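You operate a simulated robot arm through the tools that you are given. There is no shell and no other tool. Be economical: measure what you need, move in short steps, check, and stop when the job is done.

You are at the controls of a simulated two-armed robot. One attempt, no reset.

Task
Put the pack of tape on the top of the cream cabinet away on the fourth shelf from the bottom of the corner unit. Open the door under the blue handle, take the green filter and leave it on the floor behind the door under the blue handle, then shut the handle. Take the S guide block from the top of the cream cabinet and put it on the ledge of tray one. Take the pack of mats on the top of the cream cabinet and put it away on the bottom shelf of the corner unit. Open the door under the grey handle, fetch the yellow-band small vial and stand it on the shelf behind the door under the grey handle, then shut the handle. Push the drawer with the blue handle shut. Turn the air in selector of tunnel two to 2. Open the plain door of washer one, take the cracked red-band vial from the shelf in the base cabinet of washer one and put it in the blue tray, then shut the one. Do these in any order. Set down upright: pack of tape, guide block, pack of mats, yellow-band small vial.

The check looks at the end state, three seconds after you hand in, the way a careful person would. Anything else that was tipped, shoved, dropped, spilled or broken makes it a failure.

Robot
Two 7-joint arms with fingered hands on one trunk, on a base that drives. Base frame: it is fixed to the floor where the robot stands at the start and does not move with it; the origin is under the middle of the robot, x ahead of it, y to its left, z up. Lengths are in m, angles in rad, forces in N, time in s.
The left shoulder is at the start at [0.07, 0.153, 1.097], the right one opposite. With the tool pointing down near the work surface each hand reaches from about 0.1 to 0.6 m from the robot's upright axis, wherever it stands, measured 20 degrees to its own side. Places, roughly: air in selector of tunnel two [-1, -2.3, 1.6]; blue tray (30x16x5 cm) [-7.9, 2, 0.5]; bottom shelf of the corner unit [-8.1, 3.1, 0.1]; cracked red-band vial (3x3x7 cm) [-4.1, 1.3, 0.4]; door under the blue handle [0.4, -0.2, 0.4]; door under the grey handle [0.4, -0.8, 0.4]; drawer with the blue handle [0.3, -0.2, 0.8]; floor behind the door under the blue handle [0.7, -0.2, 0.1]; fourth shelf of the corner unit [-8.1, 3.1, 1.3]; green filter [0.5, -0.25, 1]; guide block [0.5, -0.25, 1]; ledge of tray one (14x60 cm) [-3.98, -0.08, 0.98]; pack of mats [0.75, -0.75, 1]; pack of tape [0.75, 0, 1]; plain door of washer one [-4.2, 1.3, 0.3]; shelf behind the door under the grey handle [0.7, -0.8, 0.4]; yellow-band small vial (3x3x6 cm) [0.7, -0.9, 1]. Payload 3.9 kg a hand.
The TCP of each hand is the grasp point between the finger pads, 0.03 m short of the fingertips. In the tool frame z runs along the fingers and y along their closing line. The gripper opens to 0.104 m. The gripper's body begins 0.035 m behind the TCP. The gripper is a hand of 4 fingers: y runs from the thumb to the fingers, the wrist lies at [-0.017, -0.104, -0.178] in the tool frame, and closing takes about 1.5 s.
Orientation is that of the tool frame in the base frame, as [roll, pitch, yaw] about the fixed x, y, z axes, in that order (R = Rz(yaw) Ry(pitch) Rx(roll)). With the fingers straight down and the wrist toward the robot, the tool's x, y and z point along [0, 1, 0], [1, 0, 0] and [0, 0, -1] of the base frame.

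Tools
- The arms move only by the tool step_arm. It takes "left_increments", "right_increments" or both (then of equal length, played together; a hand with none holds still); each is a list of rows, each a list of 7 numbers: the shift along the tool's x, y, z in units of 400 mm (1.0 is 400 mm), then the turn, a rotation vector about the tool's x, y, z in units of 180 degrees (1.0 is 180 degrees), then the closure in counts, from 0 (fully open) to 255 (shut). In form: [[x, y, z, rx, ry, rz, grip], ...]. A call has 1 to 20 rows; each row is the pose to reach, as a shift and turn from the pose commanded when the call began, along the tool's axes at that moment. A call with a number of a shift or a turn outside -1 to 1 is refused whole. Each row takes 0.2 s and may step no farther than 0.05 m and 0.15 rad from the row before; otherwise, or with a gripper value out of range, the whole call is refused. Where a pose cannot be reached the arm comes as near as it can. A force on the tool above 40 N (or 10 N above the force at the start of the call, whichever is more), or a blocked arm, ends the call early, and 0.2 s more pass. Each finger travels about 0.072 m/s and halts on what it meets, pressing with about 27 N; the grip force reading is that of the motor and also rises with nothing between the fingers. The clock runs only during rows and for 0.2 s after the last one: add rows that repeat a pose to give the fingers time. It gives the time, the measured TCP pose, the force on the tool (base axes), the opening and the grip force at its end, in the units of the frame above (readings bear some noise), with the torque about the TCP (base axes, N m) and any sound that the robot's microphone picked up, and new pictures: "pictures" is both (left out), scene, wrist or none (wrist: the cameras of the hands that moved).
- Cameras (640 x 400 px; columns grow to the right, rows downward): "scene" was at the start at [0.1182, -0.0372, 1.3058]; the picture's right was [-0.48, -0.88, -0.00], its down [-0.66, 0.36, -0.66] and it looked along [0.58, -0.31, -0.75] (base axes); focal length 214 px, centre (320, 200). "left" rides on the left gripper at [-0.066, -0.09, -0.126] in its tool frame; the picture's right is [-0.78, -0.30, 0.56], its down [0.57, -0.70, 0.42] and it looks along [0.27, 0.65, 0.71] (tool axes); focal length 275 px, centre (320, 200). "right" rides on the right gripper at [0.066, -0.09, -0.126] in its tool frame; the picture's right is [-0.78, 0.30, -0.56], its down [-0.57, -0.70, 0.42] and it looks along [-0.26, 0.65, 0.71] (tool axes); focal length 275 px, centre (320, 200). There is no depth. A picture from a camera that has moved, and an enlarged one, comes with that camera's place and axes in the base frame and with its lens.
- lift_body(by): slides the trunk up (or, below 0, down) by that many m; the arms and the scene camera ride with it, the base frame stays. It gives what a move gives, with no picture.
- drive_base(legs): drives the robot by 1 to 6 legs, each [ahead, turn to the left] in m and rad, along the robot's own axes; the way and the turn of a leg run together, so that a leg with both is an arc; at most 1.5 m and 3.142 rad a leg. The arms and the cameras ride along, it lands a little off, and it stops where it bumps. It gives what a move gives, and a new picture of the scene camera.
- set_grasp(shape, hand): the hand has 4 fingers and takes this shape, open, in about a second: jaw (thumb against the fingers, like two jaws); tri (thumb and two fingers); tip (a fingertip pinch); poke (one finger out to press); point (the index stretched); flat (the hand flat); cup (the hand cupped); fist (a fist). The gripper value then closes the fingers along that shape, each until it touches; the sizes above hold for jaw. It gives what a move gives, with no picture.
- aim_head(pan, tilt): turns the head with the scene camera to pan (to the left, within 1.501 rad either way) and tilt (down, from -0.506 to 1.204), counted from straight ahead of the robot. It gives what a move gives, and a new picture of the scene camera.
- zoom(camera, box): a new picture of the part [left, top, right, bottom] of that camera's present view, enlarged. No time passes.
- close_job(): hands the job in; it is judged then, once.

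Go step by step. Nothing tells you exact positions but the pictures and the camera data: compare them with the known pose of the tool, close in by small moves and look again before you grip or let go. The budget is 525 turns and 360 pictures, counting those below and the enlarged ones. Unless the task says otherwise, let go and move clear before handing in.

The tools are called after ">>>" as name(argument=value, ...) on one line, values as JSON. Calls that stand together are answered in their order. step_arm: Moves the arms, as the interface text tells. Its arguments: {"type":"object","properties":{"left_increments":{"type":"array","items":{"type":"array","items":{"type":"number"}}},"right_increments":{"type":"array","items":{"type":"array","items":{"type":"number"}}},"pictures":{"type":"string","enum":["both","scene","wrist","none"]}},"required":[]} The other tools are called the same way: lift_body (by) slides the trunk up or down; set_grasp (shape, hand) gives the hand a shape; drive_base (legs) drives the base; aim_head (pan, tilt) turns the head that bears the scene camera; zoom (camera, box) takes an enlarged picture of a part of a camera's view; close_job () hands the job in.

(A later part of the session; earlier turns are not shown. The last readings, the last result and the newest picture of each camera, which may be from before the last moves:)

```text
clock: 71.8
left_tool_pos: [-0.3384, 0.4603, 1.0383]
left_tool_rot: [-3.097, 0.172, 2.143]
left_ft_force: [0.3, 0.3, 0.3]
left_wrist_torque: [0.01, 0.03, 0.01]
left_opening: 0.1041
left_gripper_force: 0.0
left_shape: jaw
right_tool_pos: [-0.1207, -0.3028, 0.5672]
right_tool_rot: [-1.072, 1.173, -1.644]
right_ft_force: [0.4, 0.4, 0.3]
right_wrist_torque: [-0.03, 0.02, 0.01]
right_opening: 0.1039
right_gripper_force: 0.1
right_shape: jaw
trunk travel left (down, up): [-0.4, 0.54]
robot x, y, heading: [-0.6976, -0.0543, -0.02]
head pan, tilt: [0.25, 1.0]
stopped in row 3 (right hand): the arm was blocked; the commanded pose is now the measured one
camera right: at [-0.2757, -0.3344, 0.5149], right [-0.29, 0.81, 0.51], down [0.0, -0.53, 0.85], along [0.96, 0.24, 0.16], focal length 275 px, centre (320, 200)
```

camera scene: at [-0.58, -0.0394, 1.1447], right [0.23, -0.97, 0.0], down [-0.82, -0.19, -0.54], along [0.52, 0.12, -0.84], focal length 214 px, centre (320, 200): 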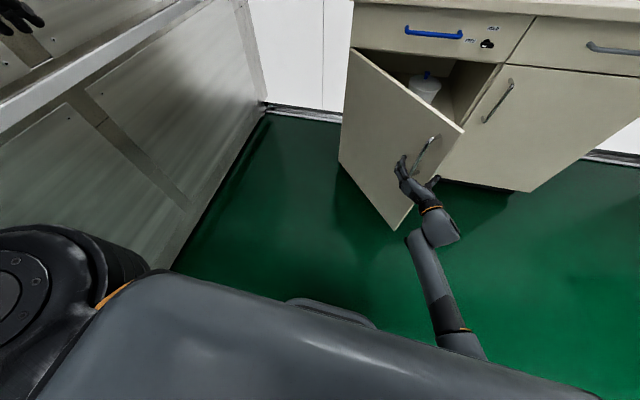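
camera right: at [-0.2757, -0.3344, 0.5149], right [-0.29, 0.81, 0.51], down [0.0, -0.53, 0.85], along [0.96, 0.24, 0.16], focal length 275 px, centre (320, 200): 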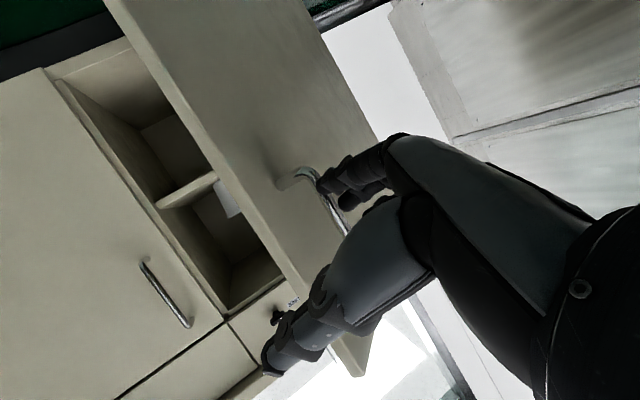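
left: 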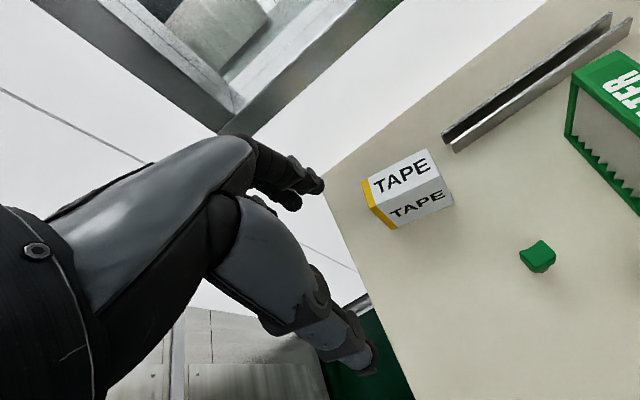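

The arm is cramped here. A better way is to face along the cabinet front (+y) from the right and push the door's inner face straight ahead. I'll back off and straighten the arm first.

>>> drive_base(legs=[[-0.25, 0]])

>>> step_arm(right_increments=[[-0.024, -0.012, -0.068, -0.03, 0.0045, 0.021, 0], [-0.048, -0.023, -0.135, -0.06, 0.009, 0.042, 0], [-0.073, -0.035, -0.203, -0.09, 0.0135, 0.063, 0], [-0.097, -0.046, -0.27, -0.12, 0.018, 0.084, 0], [-0.121, -0.058, -0.338, -0.15, 0.0225, 0.105, 0], [-0.145, -0.069, -0.405, -0.1796, 0.027, 0.1254, 0], [-0.145, -0.069, -0.405, -0.1796, 0.027, 0.1254, 0]], pictures="scene")

```text
clock: 73.6
left_tool_pos: [-0.5882, 0.4628, 1.0391]
left_tool_rot: [-3.097, 0.172, 2.14]
left_ft_force: [0.3, 0.2, 0.5]
left_wrist_torque: [0.01, 0.0, -0.01]
left_opening: 0.1041
left_gripper_force: 0.1
left_shape: jaw
right_tool_pos: [-0.371, -0.2995, 0.5689]
right_tool_rot: [-1.07, 1.171, -1.646]
right_ft_force: [-0.7, 0.3, 0.6]
right_wrist_torque: [0.01, 0.01, 0.01]
right_opening: 0.1037
right_gripper_force: 0.0
right_shape: jaw
trunk travel left (down, up): [-0.4, 0.54]
robot x, y, heading: [-0.9491, -0.0504, -0.02]
head pan, tilt: [0.25, 1.0]
camera scene: at [-0.8313, -0.0352, 1.145], right [0.23, -0.97, 0.0], down [-0.82, -0.19, -0.54], along [0.53, 0.12, -0.84], focal length 214 px, centre (320, 200)
```

scene: 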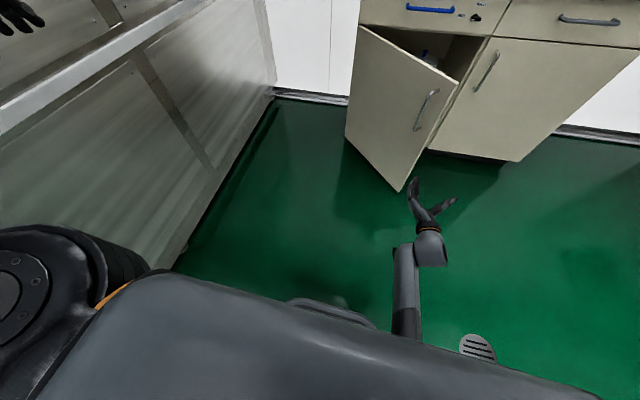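

```text
clock: 75.2
left_tool_pos: [-0.588, 0.4632, 1.0376]
left_tool_rot: [-3.098, 0.172, 2.142]
left_ft_force: [-0.1, 0.3, -0.8]
left_wrist_torque: [-0.03, -0.01, 0.01]
left_opening: 0.1041
left_gripper_force: 0.2
left_shape: jaw
right_tool_pos: [-0.5187, -0.2148, 0.6003]
right_tool_rot: [2.822, 1.571, 2.82]
right_ft_force: [0.1, 0.4, -0.1]
right_wrist_torque: [-0.02, 0.0, -0.02]
right_opening: 0.1039
right_gripper_force: 0.0
right_shape: jaw
trunk travel left (down, up): [-0.4, 0.54]
robot x, y, heading: [-0.946, -0.045, -0.023]
head pan, tilt: [0.25, 1.0]
camera scene: at [-0.8303, -0.0352, 1.1449], right [0.23, -0.97, 0.0], down [-0.82, -0.19, -0.54], along [0.53, 0.12, -0.84], focal length 214 px, centre (320, 200)
```

scene: 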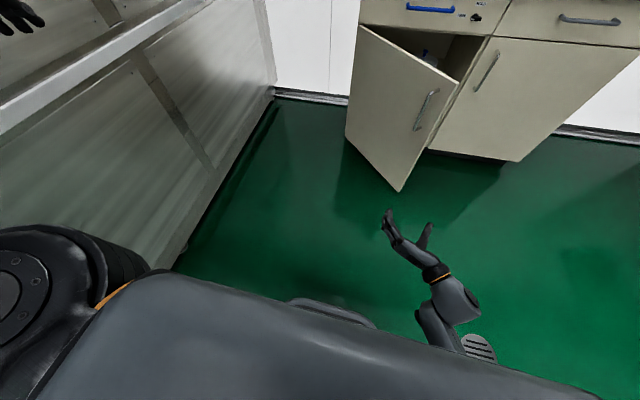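

>>> drive_base(legs=[[0, -0.953], [1.15, 0], [0, 2.376]])

>>> aim_head(pan=-0.4, tilt=0.9)

```text
clock: 89.1
left_tool_pos: [-0.7394, -0.558, 1.0383]
left_tool_rot: [-3.098, 0.17, -2.761]
left_ft_force: [0.2, -0.3, 0.8]
left_wrist_torque: [-0.01, 0.02, -0.01]
left_opening: 0.1041
left_gripper_force: 0.1
left_shape: jaw
right_tool_pos: [-0.0584, -0.6198, 0.6001]
right_tool_rot: [-0.804, 1.568, 0.573]
right_ft_force: [-0.7, -0.5, 0.0]
right_wrist_torque: [0.02, 0.01, 0.0]
right_opening: 0.1038
right_gripper_force: 0.1
right_shape: jaw
trunk travel left (down, up): [-0.4, 0.54]
robot x, y, heading: [-0.3049, -1.0113, 1.365]
head pan, tilt: [0.25, 1.0]
camera scene: at [-0.2951, -0.8903, 1.1449], right [1.0, 0.04, 0.0], down [0.03, -0.84, -0.54], along [-0.02, 0.54, -0.84], focal length 214 px, centre (320, 200)
```

scene: 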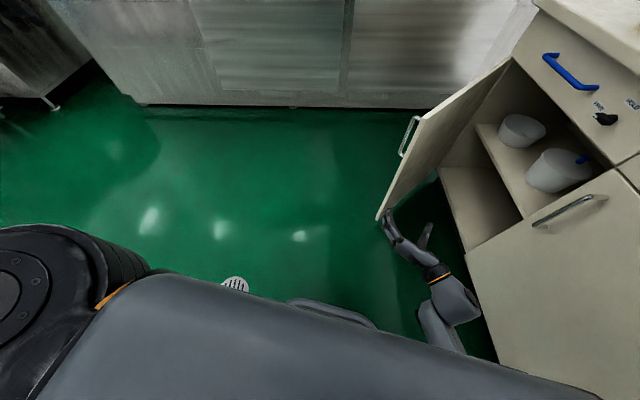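

```text
clock: 90.1
left_tool_pos: [-0.7386, -0.5576, 1.0384]
left_tool_rot: [-3.096, 0.171, -2.76]
left_ft_force: [0.2, 0.1, 0.7]
left_wrist_torque: [-0.02, 0.0, 0.01]
left_opening: 0.1041
left_gripper_force: 0.0
left_shape: jaw
right_tool_pos: [-0.0593, -0.6188, 0.6003]
right_tool_rot: [-0.647, 1.568, 0.732]
right_ft_force: [-0.2, -0.7, 0.0]
right_wrist_torque: [0.0, -0.04, 0.01]
right_opening: 0.1038
right_gripper_force: 0.2
right_shape: jaw
trunk travel left (down, up): [-0.4, 0.54]
robot x, y, heading: [-0.3045, -1.0083, 1.356]
head pan, tilt: [-0.4, 0.901]
camera scene: at [-0.2491, -0.8979, 1.1521], right [0.82, -0.57, 0.0], down [-0.45, -0.64, -0.62], along [0.36, 0.51, -0.78], focal length 214 px, centre (320, 200)
```

scene: 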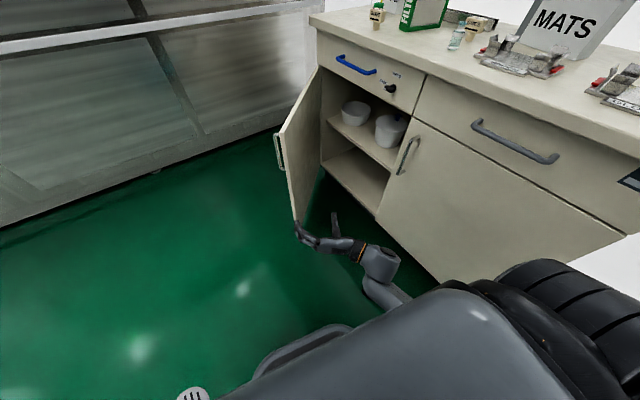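

Good view: the door is about 50° open and the hand is clear to its right. I'll shift the hand right, close it, and drive forward so it pushes the inner face.

>>> step_arm(right_increments=[[0, -0.07, 0, 0, 0, 0, 100], [0, -0.14, 0, 0, 0, 0, 200], [0, -0.2, 0, 0, 0, 0, 255], [0, -0.25, 0, 0, 0, 0, 255], [0, -0.25, 0, 0, 0, 0, 255], [0, -0.25, 0, 0, 0, 0, 255]], pictures="none")

>>> drive_base(legs=[[0.42, 0]])

```text
clock: 91.5
left_tool_pos: [-0.7371, -0.5568, 1.0386]
left_tool_rot: [-3.097, 0.17, -2.761]
left_ft_force: [-0.5, 0.0, -0.7]
left_wrist_torque: [-0.01, 0.0, 0.0]
left_opening: 0.104
left_gripper_force: 0.0
left_shape: jaw
right_tool_pos: [0.0394, -0.6392, 0.5993]
right_tool_rot: [-1.655, 1.567, -0.277]
right_ft_force: [0.6, -0.4, 0.2]
right_wrist_torque: [-0.02, 0.0, 0.01]
right_opening: 0.0001
right_gripper_force: 27.4
right_shape: jaw
trunk travel left (down, up): [-0.4, 0.54]
robot x, y, heading: [-0.3035, -1.0087, 1.36]
head pan, tilt: [-0.4, 0.901]
```

```text
clock: 94.1
left_tool_pos: [-0.6492, -0.1484, 1.0375]
left_tool_rot: [-3.096, 0.172, -2.761]
left_ft_force: [0.2, 0.1, 0.2]
left_wrist_torque: [-0.03, -0.02, 0.0]
left_opening: 0.1041
left_gripper_force: 0.1
left_shape: jaw
right_tool_pos: [0.1256, -0.2283, 0.6013]
right_tool_rot: [3.08, 1.57, -1.826]
right_ft_force: [0.4, 0.0, -0.4]
right_wrist_torque: [-0.03, -0.03, -0.03]
right_opening: 0.0001
right_gripper_force: 27.0
right_shape: jaw
trunk travel left (down, up): [-0.4, 0.54]
robot x, y, heading: [-0.2154, -0.5993, 1.362]
head pan, tilt: [-0.4, 0.901]
camera scene: at [-0.1611, -0.4872, 1.152], right [0.82, -0.57, 0.0], down [-0.45, -0.64, -0.62], along [0.36, 0.51, -0.78], focal length 214 px, centre (320, 200)
```

scene: 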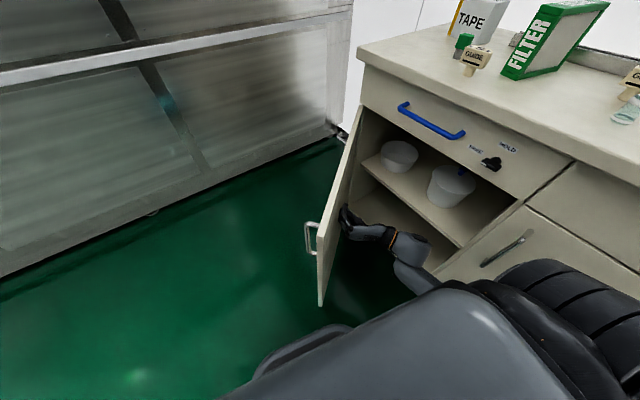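

That works, so I'll continue.

>>> drive_base(legs=[[0.2, 0]])

```text
clock: 95.7
left_tool_pos: [-0.6085, 0.0498, 1.0378]
left_tool_rot: [-3.095, 0.172, -2.759]
left_ft_force: [0.7, 0.0, 0.0]
left_wrist_torque: [0.01, -0.01, -0.01]
left_opening: 0.1038
left_gripper_force: 0.0
left_shape: jaw
right_tool_pos: [0.1689, -0.0313, 0.6004]
right_tool_rot: [-1.789, 1.568, -0.409]
right_ft_force: [0.0, 0.3, 0.6]
right_wrist_torque: [-0.03, 0.02, -0.01]
right_opening: 0.0002
right_gripper_force: 27.1
right_shape: jaw
trunk travel left (down, up): [-0.4, 0.54]
robot x, y, heading: [-0.1699, -0.4023, 1.363]
head pan, tilt: [-0.4, 0.901]
camera scene: at [-0.119, -0.29, 1.152], right [0.82, -0.57, 0.0], down [-0.45, -0.64, -0.62], along [0.36, 0.51, -0.78], focal length 214 px, centre (320, 200)
```

scene: 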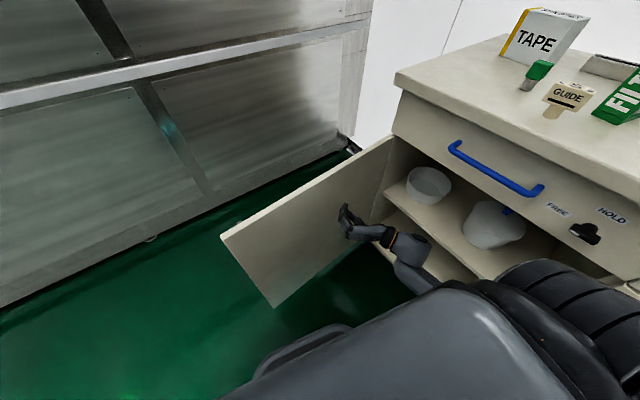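

The door is now wide open. I'll draw the hand back, back off a bit, turn to face the cabinet and raise the trunk for the filter.

>>> step_arm(right_increments=[[0, -0.05, -0.08, 0, 0, 0, 255], [0, -0.1, -0.16, 0, 0, 0, 200], [0, -0.1, -0.25, 0, 0, 0, 100], [0, -0.1, -0.35, 0, 0, 0, 0], [0, -0.1, -0.35, 0, 0, 0, 0]], pictures="none")

>>> drive_base(legs=[[-0.12, 0], [0, -1.2]])

>>> lift_body(by=0.35)

```text
clock: 96.9
left_tool_pos: [-0.6082, 0.0475, 1.0387]
left_tool_rot: [-3.097, 0.171, -2.762]
left_ft_force: [0.4, -0.1, -0.2]
left_wrist_torque: [0.01, 0.0, -0.01]
left_opening: 0.1038
left_gripper_force: 0.1
left_shape: jaw
right_tool_pos: [0.1817, -0.1765, 0.5987]
right_tool_rot: [-0.201, 1.569, 1.177]
right_ft_force: [0.4, -0.6, 0.2]
right_wrist_torque: [-0.02, 0.03, -0.02]
right_opening: 0.1021
right_gripper_force: 0.0
right_shape: jaw
trunk travel left (down, up): [-0.4, 0.54]
robot x, y, heading: [-0.171, -0.3997, 1.371]
head pan, tilt: [-0.4, 0.901]
```

```text
clock: 101.2
left_tool_pos: [0.0687, 0.048, 1.0381]
left_tool_rot: [-3.097, 0.17, 2.315]
left_ft_force: [0.1, -0.3, -0.1]
left_wrist_torque: [0.0, 0.02, -0.03]
left_opening: 0.104
left_gripper_force: 0.0
left_shape: jaw
right_tool_pos: [0.14, -0.7691, 0.6004]
right_tool_rot: [-1.248, 1.567, -1.076]
right_ft_force: [-0.3, 0.6, -0.2]
right_wrist_torque: [0.01, -0.03, 0.0]
right_opening: 0.1032
right_gripper_force: 0.1
right_shape: jaw
trunk travel left (down, up): [-0.4, 0.54]
robot x, y, heading: [-0.1976, -0.5186, 0.155]
head pan, tilt: [-0.4, 0.901]
camera scene: at [-0.0751, -0.5302, 1.1521], right [-0.24, -0.97, 0.0], down [-0.76, 0.19, -0.62], along [0.6, -0.15, -0.78], focal length 214 px, centre (320, 200)
```

scene: 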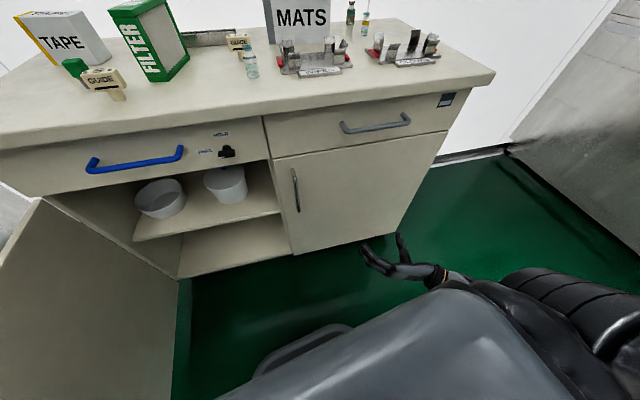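

```text
clock: 104.6
left_tool_pos: [0.0692, 0.0487, 1.3886]
left_tool_rot: [-3.097, 0.171, 2.315]
left_ft_force: [0.2, -1.0, 0.1]
left_wrist_torque: [0.03, -0.02, -0.01]
left_opening: 0.1038
left_gripper_force: 0.1
left_shape: jaw
right_tool_pos: [0.1416, -0.7691, 0.9496]
right_tool_rot: [-1.195, 1.567, -1.022]
right_ft_force: [1.2, -0.4, -0.1]
right_wrist_torque: [-0.01, 0.01, -0.02]
right_opening: 0.1035
right_gripper_force: 0.1
right_shape: jaw
trunk travel left (down, up): [-0.75, 0.19]
robot x, y, heading: [-0.1997, -0.5195, 0.159]
head pan, tilt: [-0.4, 0.901]
```

>>> aim_head(pan=0.1, tilt=0.75)

>>> zoom(camera="scene", box=[160, 60, 480, 260])

```text
clock: 105.5
left_tool_pos: [0.069, 0.0479, 1.3879]
left_tool_rot: [-3.095, 0.171, 2.315]
left_ft_force: [0.2, -0.8, 0.1]
left_wrist_torque: [-0.04, -0.02, -0.03]
left_opening: 0.1039
left_gripper_force: 0.2
left_shape: jaw
right_tool_pos: [0.1412, -0.7704, 0.9486]
right_tool_rot: [-0.966, 1.569, -0.792]
right_ft_force: [0.1, -1.0, 0.5]
right_wrist_torque: [0.01, -0.02, -0.01]
right_opening: 0.1035
right_gripper_force: 0.1
right_shape: jaw
trunk travel left (down, up): [-0.75, 0.19]
robot x, y, heading: [-0.1987, -0.5231, 0.155]
head pan, tilt: [0.099, 0.75]
camera scene: at [-0.0683, -0.4911, 1.514], right [0.25, -0.97, 0.0], down [-0.66, -0.17, -0.73], along [0.71, 0.18, -0.68], focal length 214 px, centre (320, 200)
```

scene: 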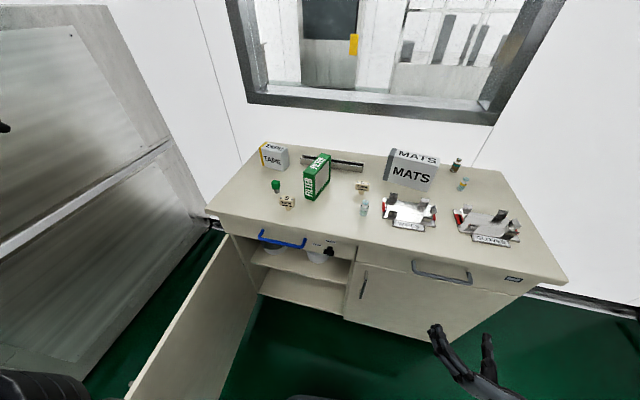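

```text
2.00 times, centred on (320, 160) of scene
camera zoom: at [-0.0683, -0.4911, 1.514], right [0.25, -0.97, 0.0], down [-0.66, -0.17, -0.73], along [0.71, 0.18, -0.68], focal length 429 px, centre (320, 280)
```

zoom: 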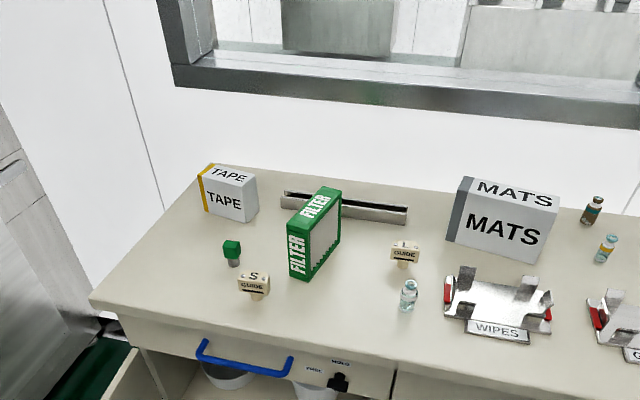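

The filter is about 4.5 x 13.7 x 11 cm, centred at (0.63, -0.31). I'll turn the right hand to point down across its thin side, above the counter.

>>> step_arm(right_increments=[[-0.0377, 0.0269, 0.0277, 0.0083, 0.0411, 0.0083, 0], [-0.0754, 0.0538, 0.0554, 0.0167, 0.0822, 0.0167, 0], [-0.1131, 0.0806, 0.0831, 0.025, 0.1233, 0.025, 0], [-0.1508, 0.1075, 0.1108, 0.0333, 0.1643, 0.0333, 0], [-0.1885, 0.1344, 0.1385, 0.0417, 0.2054, 0.0417, 0], [-0.2263, 0.1613, 0.1663, 0.05, 0.2465, 0.05, 0], [-0.264, 0.1881, 0.194, 0.0583, 0.2876, 0.0583, 0], [-0.3017, 0.215, 0.2217, 0.0667, 0.3287, 0.0667, 0], [-0.3394, 0.2419, 0.2494, 0.075, 0.3698, 0.075, 0], [-0.3771, 0.2688, 0.2771, 0.0833, 0.4108, 0.0833, 0], [-0.4148, 0.2956, 0.3048, 0.0917, 0.4519, 0.0917, 0], [-0.4525, 0.3225, 0.3325, 0.1, 0.493, 0.1, 0], [-0.4525, 0.3225, 0.3325, 0.1, 0.493, 0.1, 0]], pictures="none")

```text
clock: 108.3
left_tool_pos: [0.0679, 0.0486, 1.3891]
left_tool_rot: [-3.097, 0.169, 2.317]
left_ft_force: [0.4, 0.1, -0.4]
left_wrist_torque: [0.04, 0.04, 0.0]
left_opening: 0.104
left_gripper_force: 0.1
left_shape: jaw
right_tool_pos: [0.2476, -0.619, 1.1325]
right_tool_rot: [-3.14, 0.0, 2.914]
right_ft_force: [-0.6, -0.3, 0.9]
right_wrist_torque: [0.01, 0.03, 0.0]
right_opening: 0.1037
right_gripper_force: 0.0
right_shape: jaw
right hand out of reach, approached as far as the arm can: row 7, 8, 9, 10
trunk travel left (down, up): [-0.75, 0.19]
robot x, y, heading: [-0.1938, -0.5199, 0.154]
head pan, tilt: [0.099, 0.75]
```

>>> drive_base(legs=[[0.27, 0]])

```text
clock: 110.2
left_tool_pos: [0.3304, 0.0897, 1.3893]
left_tool_rot: [-3.099, 0.171, 2.317]
left_ft_force: [0.2, -0.7, -0.1]
left_wrist_torque: [-0.04, -0.02, -0.01]
left_opening: 0.104
left_gripper_force: 0.0
left_shape: jaw
right_tool_pos: [0.5123, -0.5783, 1.1318]
right_tool_rot: [3.141, 0.002, 2.914]
right_ft_force: [-0.4, -0.9, -1.3]
right_wrist_torque: [0.02, 0.01, 0.01]
right_opening: 0.1036
right_gripper_force: 0.1
right_shape: jaw
trunk travel left (down, up): [-0.75, 0.19]
robot x, y, heading: [0.0692, -0.4828, 0.153]
head pan, tilt: [0.099, 0.75]
camera scene: at [0.195, -0.4498, 1.5142], right [0.25, -0.97, 0.0], down [-0.66, -0.17, -0.73], along [0.71, 0.18, -0.68], focal length 214 px, centre (320, 200)
```

scene: 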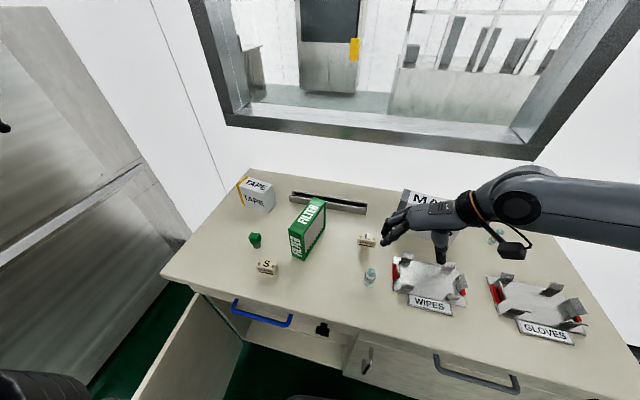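

>>> zoom(camera="scene", box=[220, 160, 380, 280])

```text
3.33 times, centred on (300, 220) of scene
camera zoom: at [0.195, -0.4498, 1.5142], right [0.25, -0.97, 0.0], down [-0.66, -0.17, -0.73], along [0.71, 0.18, -0.68], focal length 715 px, centre (387, 133)
```

zoom: 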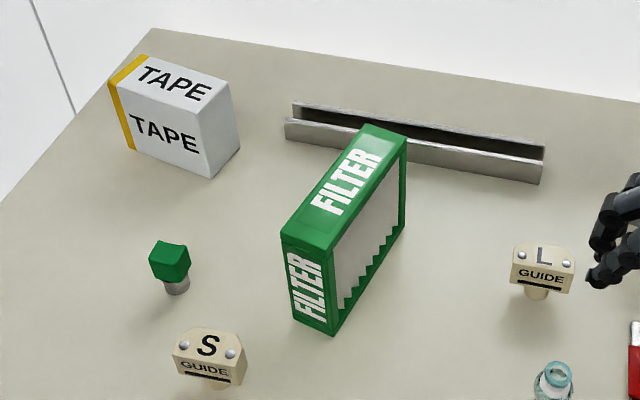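

>>> step_arm(right_increments=[[-0.016, 0.104, 0, 0, 0, 0, 0], [-0.032, 0.208, 0, 0, 0, 0, 0], [-0.049, 0.312, 0, 0, 0, 0, 0], [-0.065, 0.415, 0, 0, 0, 0, 0], [-0.081, 0.519, 0, 0, 0, 0, 0], [-0.097, 0.623, 0, 0, 0, 0, 0], [-0.1135, 0.727, 0.03, 0, 0, 0, 0], [-0.1135, 0.727, 0.08, 0, 0, 0, 0]])

```text
clock: 112.0
left_tool_pos: [0.3313, 0.0896, 1.3883]
left_tool_rot: [-3.098, 0.17, 2.319]
left_ft_force: [-1.0, -0.6, -0.6]
left_wrist_torque: [-0.04, -0.04, -0.01]
left_opening: 0.1041
left_gripper_force: 0.2
left_shape: jaw
right_tool_pos: [0.5521, -0.4377, 1.1548]
right_tool_rot: [-3.141, 0.001, 2.913]
right_ft_force: [-0.4, 0.0, 0.6]
right_wrist_torque: [-0.01, -0.01, 0.02]
right_opening: 0.1038
right_gripper_force: 0.1
right_shape: jaw
right hand out of reach, approached as far as the arm can: row 4, 5, 6, 7, 8
trunk travel left (down, up): [-0.75, 0.19]
robot x, y, heading: [0.0682, -0.479, 0.155]
head pan, tilt: [0.099, 0.75]
camera scene: at [0.1966, -0.4492, 1.5141], right [0.25, -0.97, 0.0], down [-0.66, -0.17, -0.73], along [0.71, 0.18, -0.68], focal length 214 px, centre (320, 200)
camera right: at [0.4668, -0.5098, 1.2813], right [0.82, 0.11, 0.56], down [0.4, -0.81, -0.42], along [0.41, 0.57, -0.71], focal length 275 px, centre (320, 200)
```

scene: 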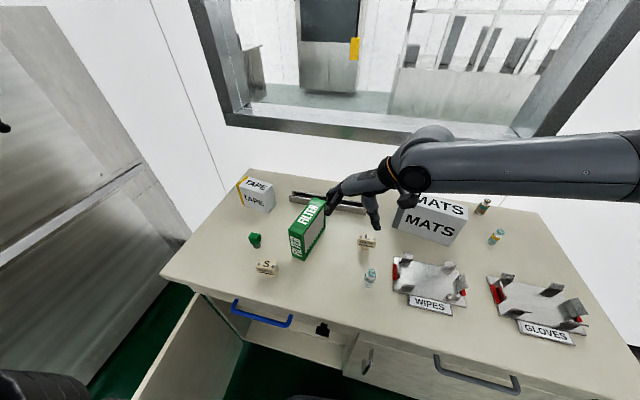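
right: 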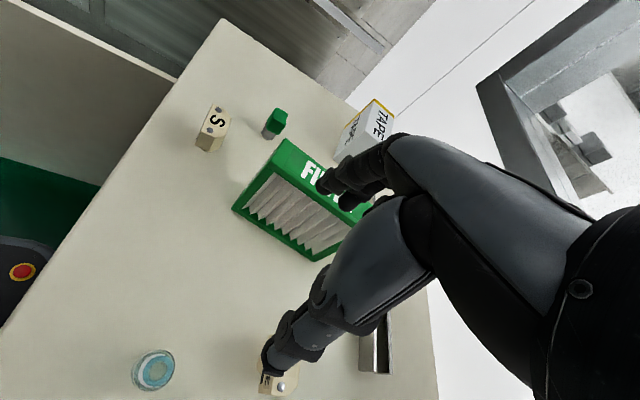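

The target is out of the right arm's reach on its inner side, so I'll turn the base left a bit and lower the trunk.

>>> drive_base(legs=[[0, 0.4]])

>>> lift_body(by=-0.1)

```text
clock: 113.6
left_tool_pos: [0.0935, 0.1484, 1.3901]
left_tool_rot: [-3.097, 0.171, 2.715]
left_ft_force: [0.4, -0.1, 0.2]
left_wrist_torque: [-0.02, -0.02, -0.03]
left_opening: 0.1039
left_gripper_force: 0.0
left_shape: jaw
right_tool_pos: [0.4994, -0.2538, 1.1556]
right_tool_rot: [3.141, -0.002, -2.973]
right_ft_force: [0.1, 0.2, 0.2]
right_wrist_torque: [0.0, 0.03, -0.02]
right_opening: 0.1041
right_gripper_force: 0.1
right_shape: jaw
trunk travel left (down, up): [-0.75, 0.19]
robot x, y, heading: [0.0688, -0.4781, 0.548]
head pan, tilt: [0.099, 0.75]
camera scene: at [0.1771, -0.4023, 1.514], right [0.61, -0.8, 0.0], down [-0.54, -0.41, -0.73], along [0.58, 0.44, -0.68], focal length 214 px, centre (320, 200)
```

scene: 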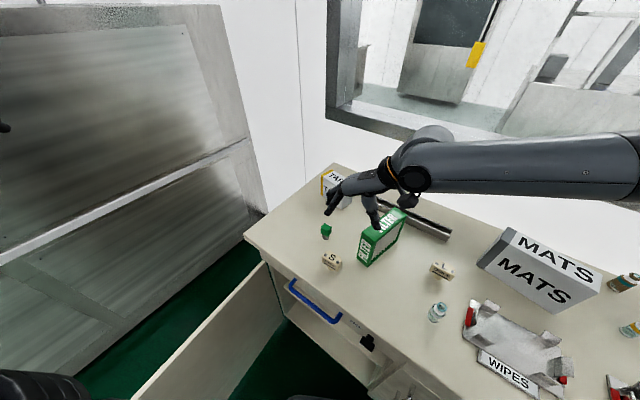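

```text
clock: 114.9
left_tool_pos: [0.0915, 0.1486, 1.2892]
left_tool_rot: [-3.098, 0.171, 2.714]
left_ft_force: [0.1, -0.5, 0.0]
left_wrist_torque: [0.0, 0.02, 0.02]
left_opening: 0.1036
left_gripper_force: 0.1
left_shape: jaw
right_tool_pos: [0.4972, -0.2525, 1.0553]
right_tool_rot: [-3.141, 0.002, -2.972]
right_ft_force: [1.0, 0.1, 0.2]
right_wrist_torque: [-0.01, -0.03, -0.04]
right_opening: 0.1042
right_gripper_force: 0.0
right_shape: jaw
trunk travel left (down, up): [-0.65, 0.29]
robot x, y, heading: [0.0692, -0.483, 0.552]
head pan, tilt: [0.099, 0.75]
```

>>> step_arm(right_increments=[[0, 0, -0.09, 0, 0, 0, 0], [-0.07, -0.045, -0.09, 0, 0, 0.033, 0], [-0.14, -0.09, -0.09, 0, 0, 0.066, 0], [-0.21, -0.136, -0.09, 0, 0, 0.1, 0], [-0.286, -0.182, -0.09, 0, 0, 0.132, 0], [-0.286, -0.182, -0.09, 0, 0, 0.132, 0]], pictures="both")

```text
clock: 116.3
left_tool_pos: [0.0933, 0.1488, 1.2889]
left_tool_rot: [-3.096, 0.172, 2.714]
left_ft_force: [0.4, 0.5, 0.4]
left_wrist_torque: [0.0, 0.0, 0.0]
left_opening: 0.104
left_gripper_force: 0.1
left_shape: jaw
right_tool_pos: [0.6239, -0.307, 1.0924]
right_tool_rot: [3.141, 0.002, 2.896]
right_ft_force: [-0.6, 0.6, -0.1]
right_wrist_torque: [-0.02, 0.0, 0.01]
right_opening: 0.1038
right_gripper_force: 0.1
right_shape: jaw
trunk travel left (down, up): [-0.65, 0.29]
robot x, y, heading: [0.0761, -0.4749, 0.557]
head pan, tilt: [0.099, 0.75]
camera scene: at [0.1757, -0.4013, 1.414], right [0.61, -0.8, 0.0], down [-0.54, -0.41, -0.73], along [0.58, 0.44, -0.68], focal length 214 px, centre (320, 200)
camera right: at [0.5374, -0.3781, 1.2184], right [0.82, 0.1, 0.56], down [0.38, -0.82, -0.42], along [0.42, 0.56, -0.71], focal length 275 px, centre (320, 200)
```

scene: 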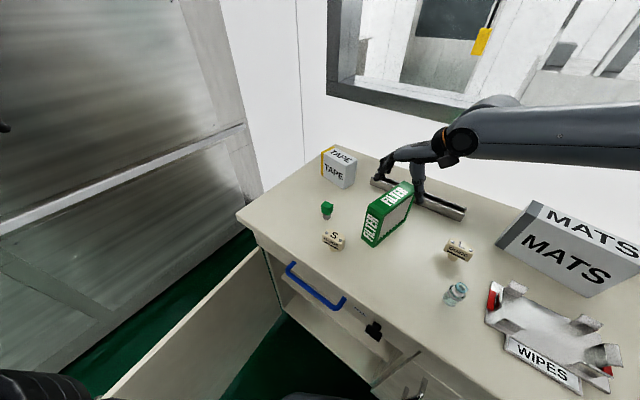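
right: 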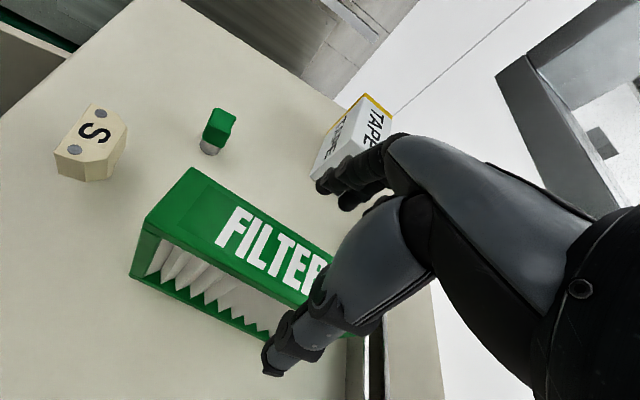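

The wrist view puts the filter's centre nearer (0.607, -0.287). I'll adjust, descend and grip.

>>> step_arm(right_increments=[[0.02, 0.022, 0.0, 0, 0, -0.013, 0], [0.03, 0.045, 0.03, 0, 0, -0.025, 0], [0.03, 0.045, 0.1, 0, 0, -0.025, 0], [0.03, 0.045, 0.17, 0, 0, -0.025, 0], [0.03, 0.045, 0.23, 0, 0, -0.025, 0], [0.03, 0.045, 0.28, 0, 0, -0.025, 0]], pictures="both")

```text
clock: 117.7
left_tool_pos: [0.0915, 0.1472, 1.2887]
left_tool_rot: [-3.098, 0.173, 2.715]
left_ft_force: [-0.1, 0.0, 0.0]
left_wrist_torque: [0.0, 0.0, 0.0]
left_opening: 0.1041
left_gripper_force: 0.1
left_shape: jaw
right_tool_pos: [0.6156, -0.2894, 1.0062]
right_tool_rot: [3.108, 0.015, 2.973]
right_ft_force: [-3.8, 0.4, 12.7]
right_wrist_torque: [-0.03, -0.07, 0.0]
right_opening: 0.104
right_gripper_force: 0.1
right_shape: jaw
right hand out of reach, approached as far as the arm can: row 5, 6
trunk travel left (down, up): [-0.65, 0.29]
robot x, y, heading: [0.0683, -0.4741, 0.549]
head pan, tilt: [0.099, 0.75]
stopped in row 6 (right hand): the force on the tool passed its limit at 47 N (the readings are from after the stop); the commanded pose is now the measured one
camera scene: at [0.1743, -0.4026, 1.4142], right [0.61, -0.8, 0.0], down [-0.54, -0.41, -0.73], along [0.58, 0.44, -0.68], focal length 214 px, centre (320, 200)
camera right: at [0.5324, -0.3712, 1.1289], right [0.8, 0.14, 0.58], down [0.46, -0.77, -0.44], along [0.38, 0.62, -0.69], focal length 275 px, centre (320, 200)
```

scene: 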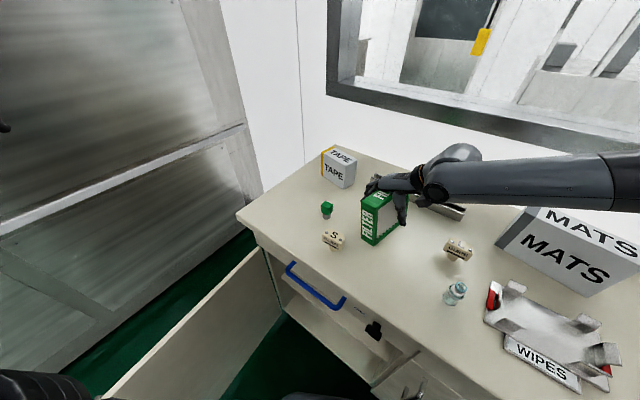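
right: 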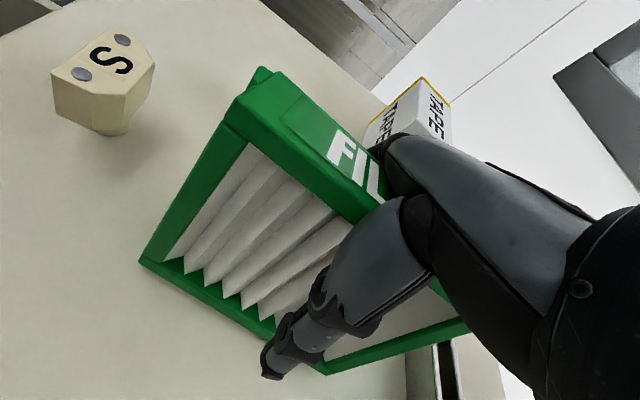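

The palm has reached the filter's top and the fingers straddle it. Closing.

>>> step_arm(right_increments=[[0, 0, -0.005, 0, 0, 0, 120], [0, 0, -0.01, 0, 0, 0, 200], [0, 0, -0.01, 0, 0, 0, 255], [0, 0, -0.01, 0, 0, 0, 255], [0, 0, -0.01, 0, 0, 0, 255], [0, 0, -0.01, 0, 0, 0, 255], [0, 0, -0.01, 0, 0, 0, 255]], pictures="wrist")

```text
clock: 119.3
left_tool_pos: [0.0923, 0.1475, 1.2879]
left_tool_rot: [-3.098, 0.171, 2.715]
left_ft_force: [-0.7, -1.1, 0.1]
left_wrist_torque: [0.03, -0.01, 0.0]
left_opening: 0.1037
left_gripper_force: 0.0
left_shape: jaw
right_tool_pos: [0.6167, -0.2908, 1.0075]
right_tool_rot: [3.115, 0.013, 2.969]
right_ft_force: [-1.1, -0.2, 2.3]
right_wrist_torque: [-0.12, -0.2, -0.03]
right_opening: 0.0435
right_gripper_force: 26.6
right_shape: jaw
trunk travel left (down, up): [-0.65, 0.29]
robot x, y, heading: [0.0696, -0.4782, 0.555]
head pan, tilt: [0.099, 0.75]
camera right: at [0.5336, -0.3718, 1.1303], right [0.81, 0.15, 0.57], down [0.45, -0.78, -0.44], along [0.38, 0.61, -0.69], focal length 275 px, centre (320, 200)
```

right: 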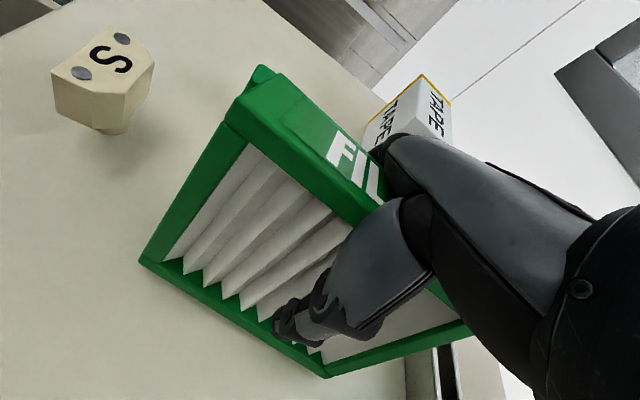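

Gripped at 4.35 cm. I'll lift it, back away, lower the trunk and turn the hand so the wrist trails.

>>> lift_body(by=0.12)

>>> drive_base(legs=[[-0.42, 0]])

```text
clock: 120.8
left_tool_pos: [0.0927, 0.148, 1.4086]
left_tool_rot: [-3.097, 0.171, 2.715]
left_ft_force: [0.4, -0.3, -1.1]
left_wrist_torque: [-0.02, 0.05, 0.0]
left_opening: 0.1039
left_gripper_force: 0.0
left_shape: jaw
right_tool_pos: [0.6165, -0.2906, 1.1263]
right_tool_rot: [3.118, 0.012, 2.97]
right_ft_force: [-0.7, 0.9, -2.6]
right_wrist_torque: [0.02, 0.01, 0.02]
right_opening: 0.0429
right_gripper_force: 26.9
right_shape: jaw
trunk travel left (down, up): [-0.77, 0.17]
robot x, y, heading: [0.0667, -0.4792, 0.552]
head pan, tilt: [0.099, 0.75]
```

```text
clock: 123.4
left_tool_pos: [-0.2623, -0.0704, 1.4084]
left_tool_rot: [-3.095, 0.171, 2.716]
left_ft_force: [0.0, -0.1, -0.1]
left_wrist_torque: [-0.04, -0.01, -0.01]
left_opening: 0.104
left_gripper_force: 0.0
left_shape: jaw
right_tool_pos: [0.2612, -0.5085, 1.1255]
right_tool_rot: [3.118, 0.01, 2.973]
right_ft_force: [-0.2, 0.0, -2.5]
right_wrist_torque: [0.04, 0.0, -0.02]
right_opening: 0.0431
right_gripper_force: 27.4
right_shape: jaw
trunk travel left (down, up): [-0.77, 0.17]
robot x, y, heading: [-0.284, -0.6979, 0.556]
head pan, tilt: [0.099, 0.75]
camera scene: at [-0.1774, -0.6195, 1.5338], right [0.61, -0.79, 0.0], down [-0.54, -0.42, -0.73], along [0.58, 0.44, -0.68], focal length 214 px, centre (320, 200)
```

scene: 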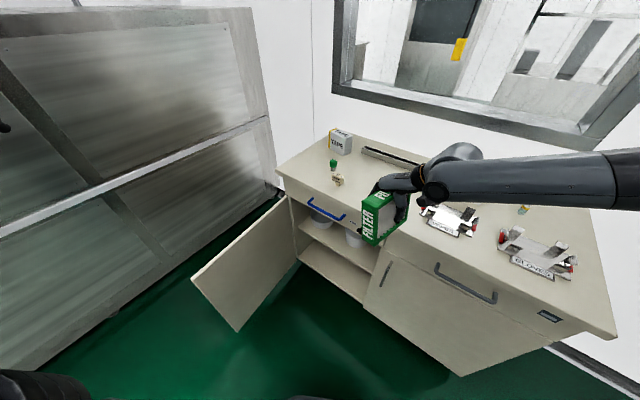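

>>> step_arm(right_increments=[[0, 0, 0, 0, 0, 0.045, 255], [0, 0, 0, 0, 0, 0.09, 255], [0, 0, 0, 0, 0, 0.135, 255], [0, 0, 0, 0, 0, 0.18, 255], [0, 0, 0, 0, 0, 0.225, 255], [0, 0, 0, 0, 0, 0.27, 255], [0, 0, 0, 0, 0, 0.27, 255]], pictures="none")

>>> lift_body(by=-0.75)

>>> aim_head(pan=0.0, tilt=0.7)

```text
clock: 125.0
left_tool_pos: [-0.2631, -0.071, 1.4089]
left_tool_rot: [-3.098, 0.171, 2.715]
left_ft_force: [-0.6, 1.2, 0.1]
left_wrist_torque: [0.04, 0.01, 0.03]
left_opening: 0.1039
left_gripper_force: 0.1
left_shape: jaw
right_tool_pos: [0.2585, -0.5184, 1.1309]
right_tool_rot: [3.115, -0.015, 2.124]
right_ft_force: [0.2, 0.2, -2.2]
right_wrist_torque: [-0.01, -0.04, 0.02]
right_opening: 0.0429
right_gripper_force: 27.1
right_shape: jaw
right hand out of reach, approached as far as the arm can: row 6, 7
trunk travel left (down, up): [-0.77, 0.17]
robot x, y, heading: [-0.2899, -0.6972, 0.549]
head pan, tilt: [0.099, 0.75]
```

```text
refused: -0.75 is not a number from -0.4 to 0.4
```

```text
clock: 125.6
left_tool_pos: [-0.2635, -0.0706, 1.4082]
left_tool_rot: [-3.097, 0.171, 2.717]
left_ft_force: [-0.1, -1.2, 0.3]
left_wrist_torque: [0.02, 0.02, 0.0]
left_opening: 0.1037
left_gripper_force: 0.1
left_shape: jaw
right_tool_pos: [0.2602, -0.5176, 1.1311]
right_tool_rot: [3.115, -0.014, 2.125]
right_ft_force: [0.0, 0.6, -2.0]
right_wrist_torque: [0.02, 0.01, 0.0]
right_opening: 0.043
right_gripper_force: 26.9
right_shape: jaw
trunk travel left (down, up): [-0.77, 0.17]
robot x, y, heading: [-0.2873, -0.7016, 0.548]
head pan, tilt: [0.0, 0.7]
camera scene: at [-0.1725, -0.6261, 1.5382], right [0.53, -0.85, 0.0], down [-0.55, -0.34, -0.76], along [0.65, 0.4, -0.64], focal length 214 px, centre (320, 200)
```

scene: 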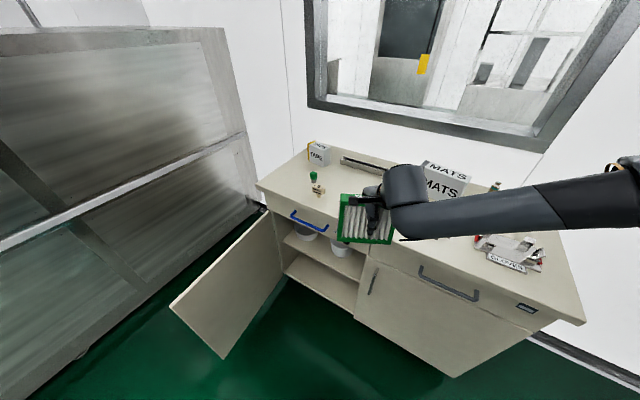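

I'll tuck the left arm inwards and up so it clears the open door, then lower the trunk.

>>> step_arm(left_increments=[[-0.055, -0.075, -0.0625, 0, 0, 0, 0], [-0.11, -0.15, -0.125, 0, 0, 0, 0], [-0.165, -0.225, -0.1875, 0, 0, 0, 0], [-0.22, -0.3, -0.25, 0, 0, 0, 0], [-0.275, -0.375, -0.3125, 0, 0, 0, 0], [-0.33, -0.45, -0.375, 0, 0, 0, 0], [-0.385, -0.525, -0.4375, 0, 0, 0, 0], [-0.4375, -0.5975, -0.5, 0, 0, 0, 0]], pictures="none")

>>> lift_body(by=-0.4)

>>> lift_body(by=-0.37)

>>> aim_head(pan=0.2, tilt=0.6)

```text
clock: 127.4
left_tool_pos: [-0.2283, -0.3388, 1.6403]
left_tool_rot: [-3.101, 0.172, 2.711]
left_ft_force: [-0.3, -0.7, 0.5]
left_wrist_torque: [0.01, 0.02, -0.01]
left_opening: 0.104
left_gripper_force: 0.0
left_shape: jaw
left hand out of reach, approached as far as the arm can: row 8
right_tool_pos: [0.2592, -0.52, 1.1318]
right_tool_rot: [3.113, -0.015, 2.127]
right_ft_force: [0.6, 0.2, -1.2]
right_wrist_torque: [0.0, -0.03, 0.03]
right_opening: 0.0432
right_gripper_force: 27.6
right_shape: jaw
trunk travel left (down, up): [-0.77, 0.17]
robot x, y, heading: [-0.2859, -0.7, 0.554]
head pan, tilt: [0.0, 0.7]
```

```text
clock: 131.3
left_tool_pos: [-0.2294, -0.334, 1.2395]
left_tool_rot: [-3.1, 0.175, 2.714]
left_ft_force: [0.2, 0.6, -0.3]
left_wrist_torque: [0.0, 0.0, 0.01]
left_opening: 0.1041
left_gripper_force: 0.0
left_shape: jaw
right_tool_pos: [0.261, -0.5183, 0.7298]
right_tool_rot: [3.115, -0.014, 2.127]
right_ft_force: [-0.2, 0.2, -2.1]
right_wrist_torque: [0.0, -0.02, 0.0]
right_opening: 0.043
right_gripper_force: 26.5
right_shape: jaw
trunk travel left (down, up): [-0.37, 0.57]
robot x, y, heading: [-0.2854, -0.7001, 0.551]
head pan, tilt: [0.0, 0.7]
```

```text
clock: 134.8
left_tool_pos: [-0.2299, -0.3336, 0.8682]
left_tool_rot: [-3.099, 0.175, 2.713]
left_ft_force: [-0.3, 0.6, 0.1]
left_wrist_torque: [-0.02, -0.01, 0.01]
left_opening: 0.1039
left_gripper_force: 0.0
left_shape: jaw
right_tool_pos: [0.2601, -0.5182, 0.3603]
right_tool_rot: [3.115, -0.015, 2.128]
right_ft_force: [-0.5, -0.2, -2.3]
right_wrist_torque: [-0.04, -0.01, -0.01]
right_opening: 0.0428
right_gripper_force: 27.4
right_shape: jaw
trunk travel left (down, up): [0.0, 0.94]
robot x, y, heading: [-0.2891, -0.6936, 0.552]
head pan, tilt: [0.0, 0.7]
```

```text
clock: 135.6
left_tool_pos: [-0.2285, -0.3341, 0.869]
left_tool_rot: [-3.1, 0.173, 2.713]
left_ft_force: [0.5, 0.1, -0.5]
left_wrist_torque: [0.0, 0.0, -0.02]
left_opening: 0.1038
left_gripper_force: 0.0
left_shape: jaw
right_tool_pos: [0.2596, -0.5187, 0.3609]
right_tool_rot: [3.115, -0.013, 2.126]
right_ft_force: [0.0, -0.7, -2.6]
right_wrist_torque: [-0.03, -0.04, -0.03]
right_opening: 0.043
right_gripper_force: 26.7
right_shape: jaw
trunk travel left (down, up): [0.0, 0.94]
robot x, y, heading: [-0.2888, -0.6962, 0.554]
head pan, tilt: [0.201, 0.6]
camera scene: at [-0.1806, -0.6106, 0.7768], right [0.68, -0.73, 0.0], down [-0.41, -0.39, -0.82], along [0.6, 0.56, -0.57], focal length 214 px, centre (320, 200)
```

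scene: 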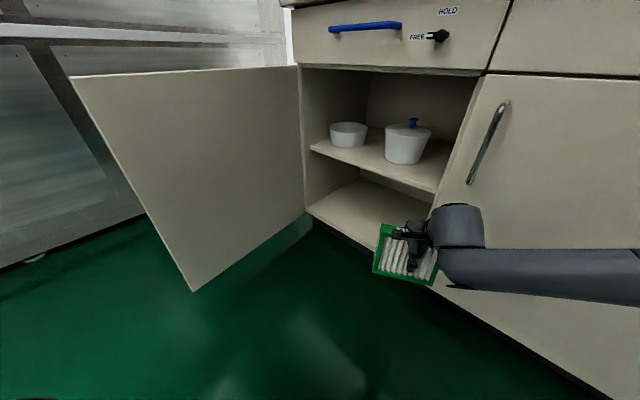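

The cabinet floor is at z≈0.093 and the shelf's underside at ≈0.40. I'll lower the hand, tilt it slightly so the wrist stays low and outside, and shift it left.

>>> step_arm(right_increments=[[0.05, 0, 0.07, -0.017, 0, 0, 255], [0.1, 0, 0.14, -0.034, 0, 0, 255], [0.15, 0, 0.2, -0.05, 0, 0, 255], [0.2, 0, 0.27, -0.067, 0, 0, 255], [0.25, 0, 0.335, -0.083, 0, 0, 255], [0.25, 0, 0.335, -0.083, 0, 0, 255]], pictures="none")

>>> drive_base(legs=[[0.2, 0]])

```text
clock: 137.0
left_tool_pos: [-0.2303, -0.3339, 0.8664]
left_tool_rot: [-3.098, 0.172, 2.714]
left_ft_force: [0.5, 0.1, 0.8]
left_wrist_torque: [0.01, 0.03, 0.01]
left_opening: 0.1039
left_gripper_force: 0.1
left_shape: jaw
right_tool_pos: [0.2152, -0.5409, 0.3273]
right_tool_rot: [2.854, -0.013, 2.125]
right_ft_force: [0.7, 0.9, -2.5]
right_wrist_torque: [-0.02, -0.05, 0.01]
right_opening: 0.0429
right_gripper_force: 27.1
right_shape: jaw
right hand out of reach, approached as far as the arm can: row 1, 2, 3, 4, 5, 6
trunk travel left (down, up): [0.0, 0.94]
robot x, y, heading: [-0.2867, -0.697, 0.558]
head pan, tilt: [0.201, 0.6]
```

```text
clock: 138.6
left_tool_pos: [-0.0591, -0.2267, 0.8684]
left_tool_rot: [-3.1, 0.175, 2.712]
left_ft_force: [-0.3, 0.7, -0.8]
left_wrist_torque: [0.0, -0.01, 0.06]
left_opening: 0.1041
left_gripper_force: 0.0
left_shape: jaw
right_tool_pos: [0.3872, -0.4367, 0.3268]
right_tool_rot: [2.855, -0.013, 2.123]
right_ft_force: [0.4, 0.6, -1.4]
right_wrist_torque: [0.01, -0.03, 0.01]
right_opening: 0.0427
right_gripper_force: 26.6
right_shape: jaw
trunk travel left (down, up): [0.0, 0.94]
robot x, y, heading: [-0.1145, -0.5905, 0.553]
head pan, tilt: [0.201, 0.6]
camera scene: at [-0.0092, -0.5048, 0.7768], right [0.68, -0.73, 0.0], down [-0.41, -0.39, -0.82], along [0.6, 0.56, -0.57], focal length 214 px, centre (320, 200)
```

scene: 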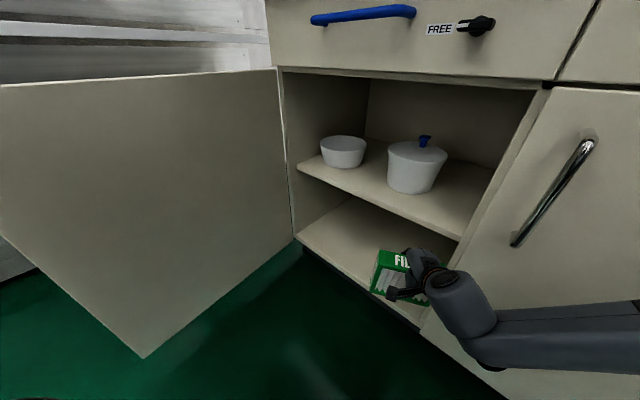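

>>> step_arm(right_increments=[[0.02, 0.062, 0.02, 0, 0, 0, 255], [0.04, 0.124, 0.04, 0, 0, 0, 255], [0.06, 0.186, 0.09, 0, 0, 0, 255], [0.08, 0.248, 0.16, 0, 0, 0, 255], [0.1, 0.31, 0.23, 0, 0, 0, 255], [0.117, 0.34, 0.28, 0, 0, 0, 255]], pictures="both")

```text
clock: 139.7
left_tool_pos: [-0.0586, -0.2277, 0.8684]
left_tool_rot: [-3.098, 0.174, 2.715]
left_ft_force: [-0.5, 0.0, 0.0]
left_wrist_torque: [-0.02, 0.0, -0.02]
left_opening: 0.104
left_gripper_force: 0.2
left_shape: jaw
right_tool_pos: [0.4541, -0.4212, 0.3376]
right_tool_rot: [2.879, -0.017, 2.141]
right_ft_force: [-1.8, 8.0, -11.6]
right_wrist_torque: [0.02, -0.12, 0.03]
right_opening: 0.042
right_gripper_force: 27.1
right_shape: jaw
right hand out of reach, approached as far as the arm can: row 1, 2, 3, 4, 5
trunk travel left (down, up): [0.0, 0.94]
robot x, y, heading: [-0.1153, -0.5925, 0.556]
head pan, tilt: [0.201, 0.6]
stopped in row 5 (right hand): the force on the tool passed its limit at 47 N (the readings are from after the stop); the commanded pose is now the measured one
camera scene: at [-0.0091, -0.5039, 0.7768], right [0.69, -0.73, 0.0], down [-0.41, -0.39, -0.82], along [0.6, 0.57, -0.57], focal length 214 px, centre (320, 200)
camera right: at [0.3179, -0.4311, 0.4374], right [0.54, -0.59, 0.6], down [-0.17, -0.78, -0.6], along [0.82, 0.22, -0.52], focal length 275 px, centre (320, 200)
```

scene: 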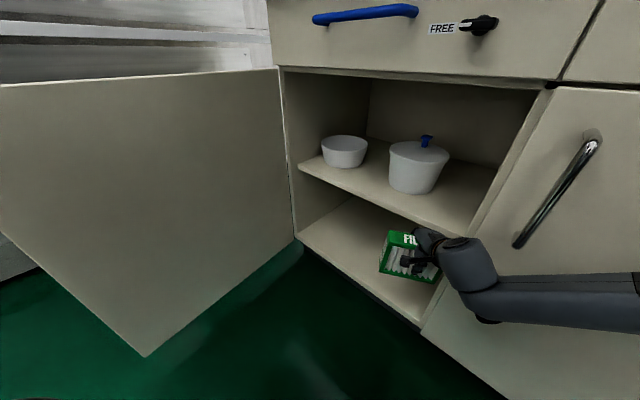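
right: 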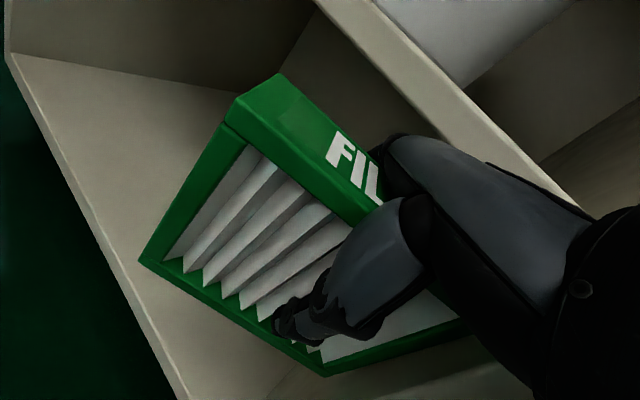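

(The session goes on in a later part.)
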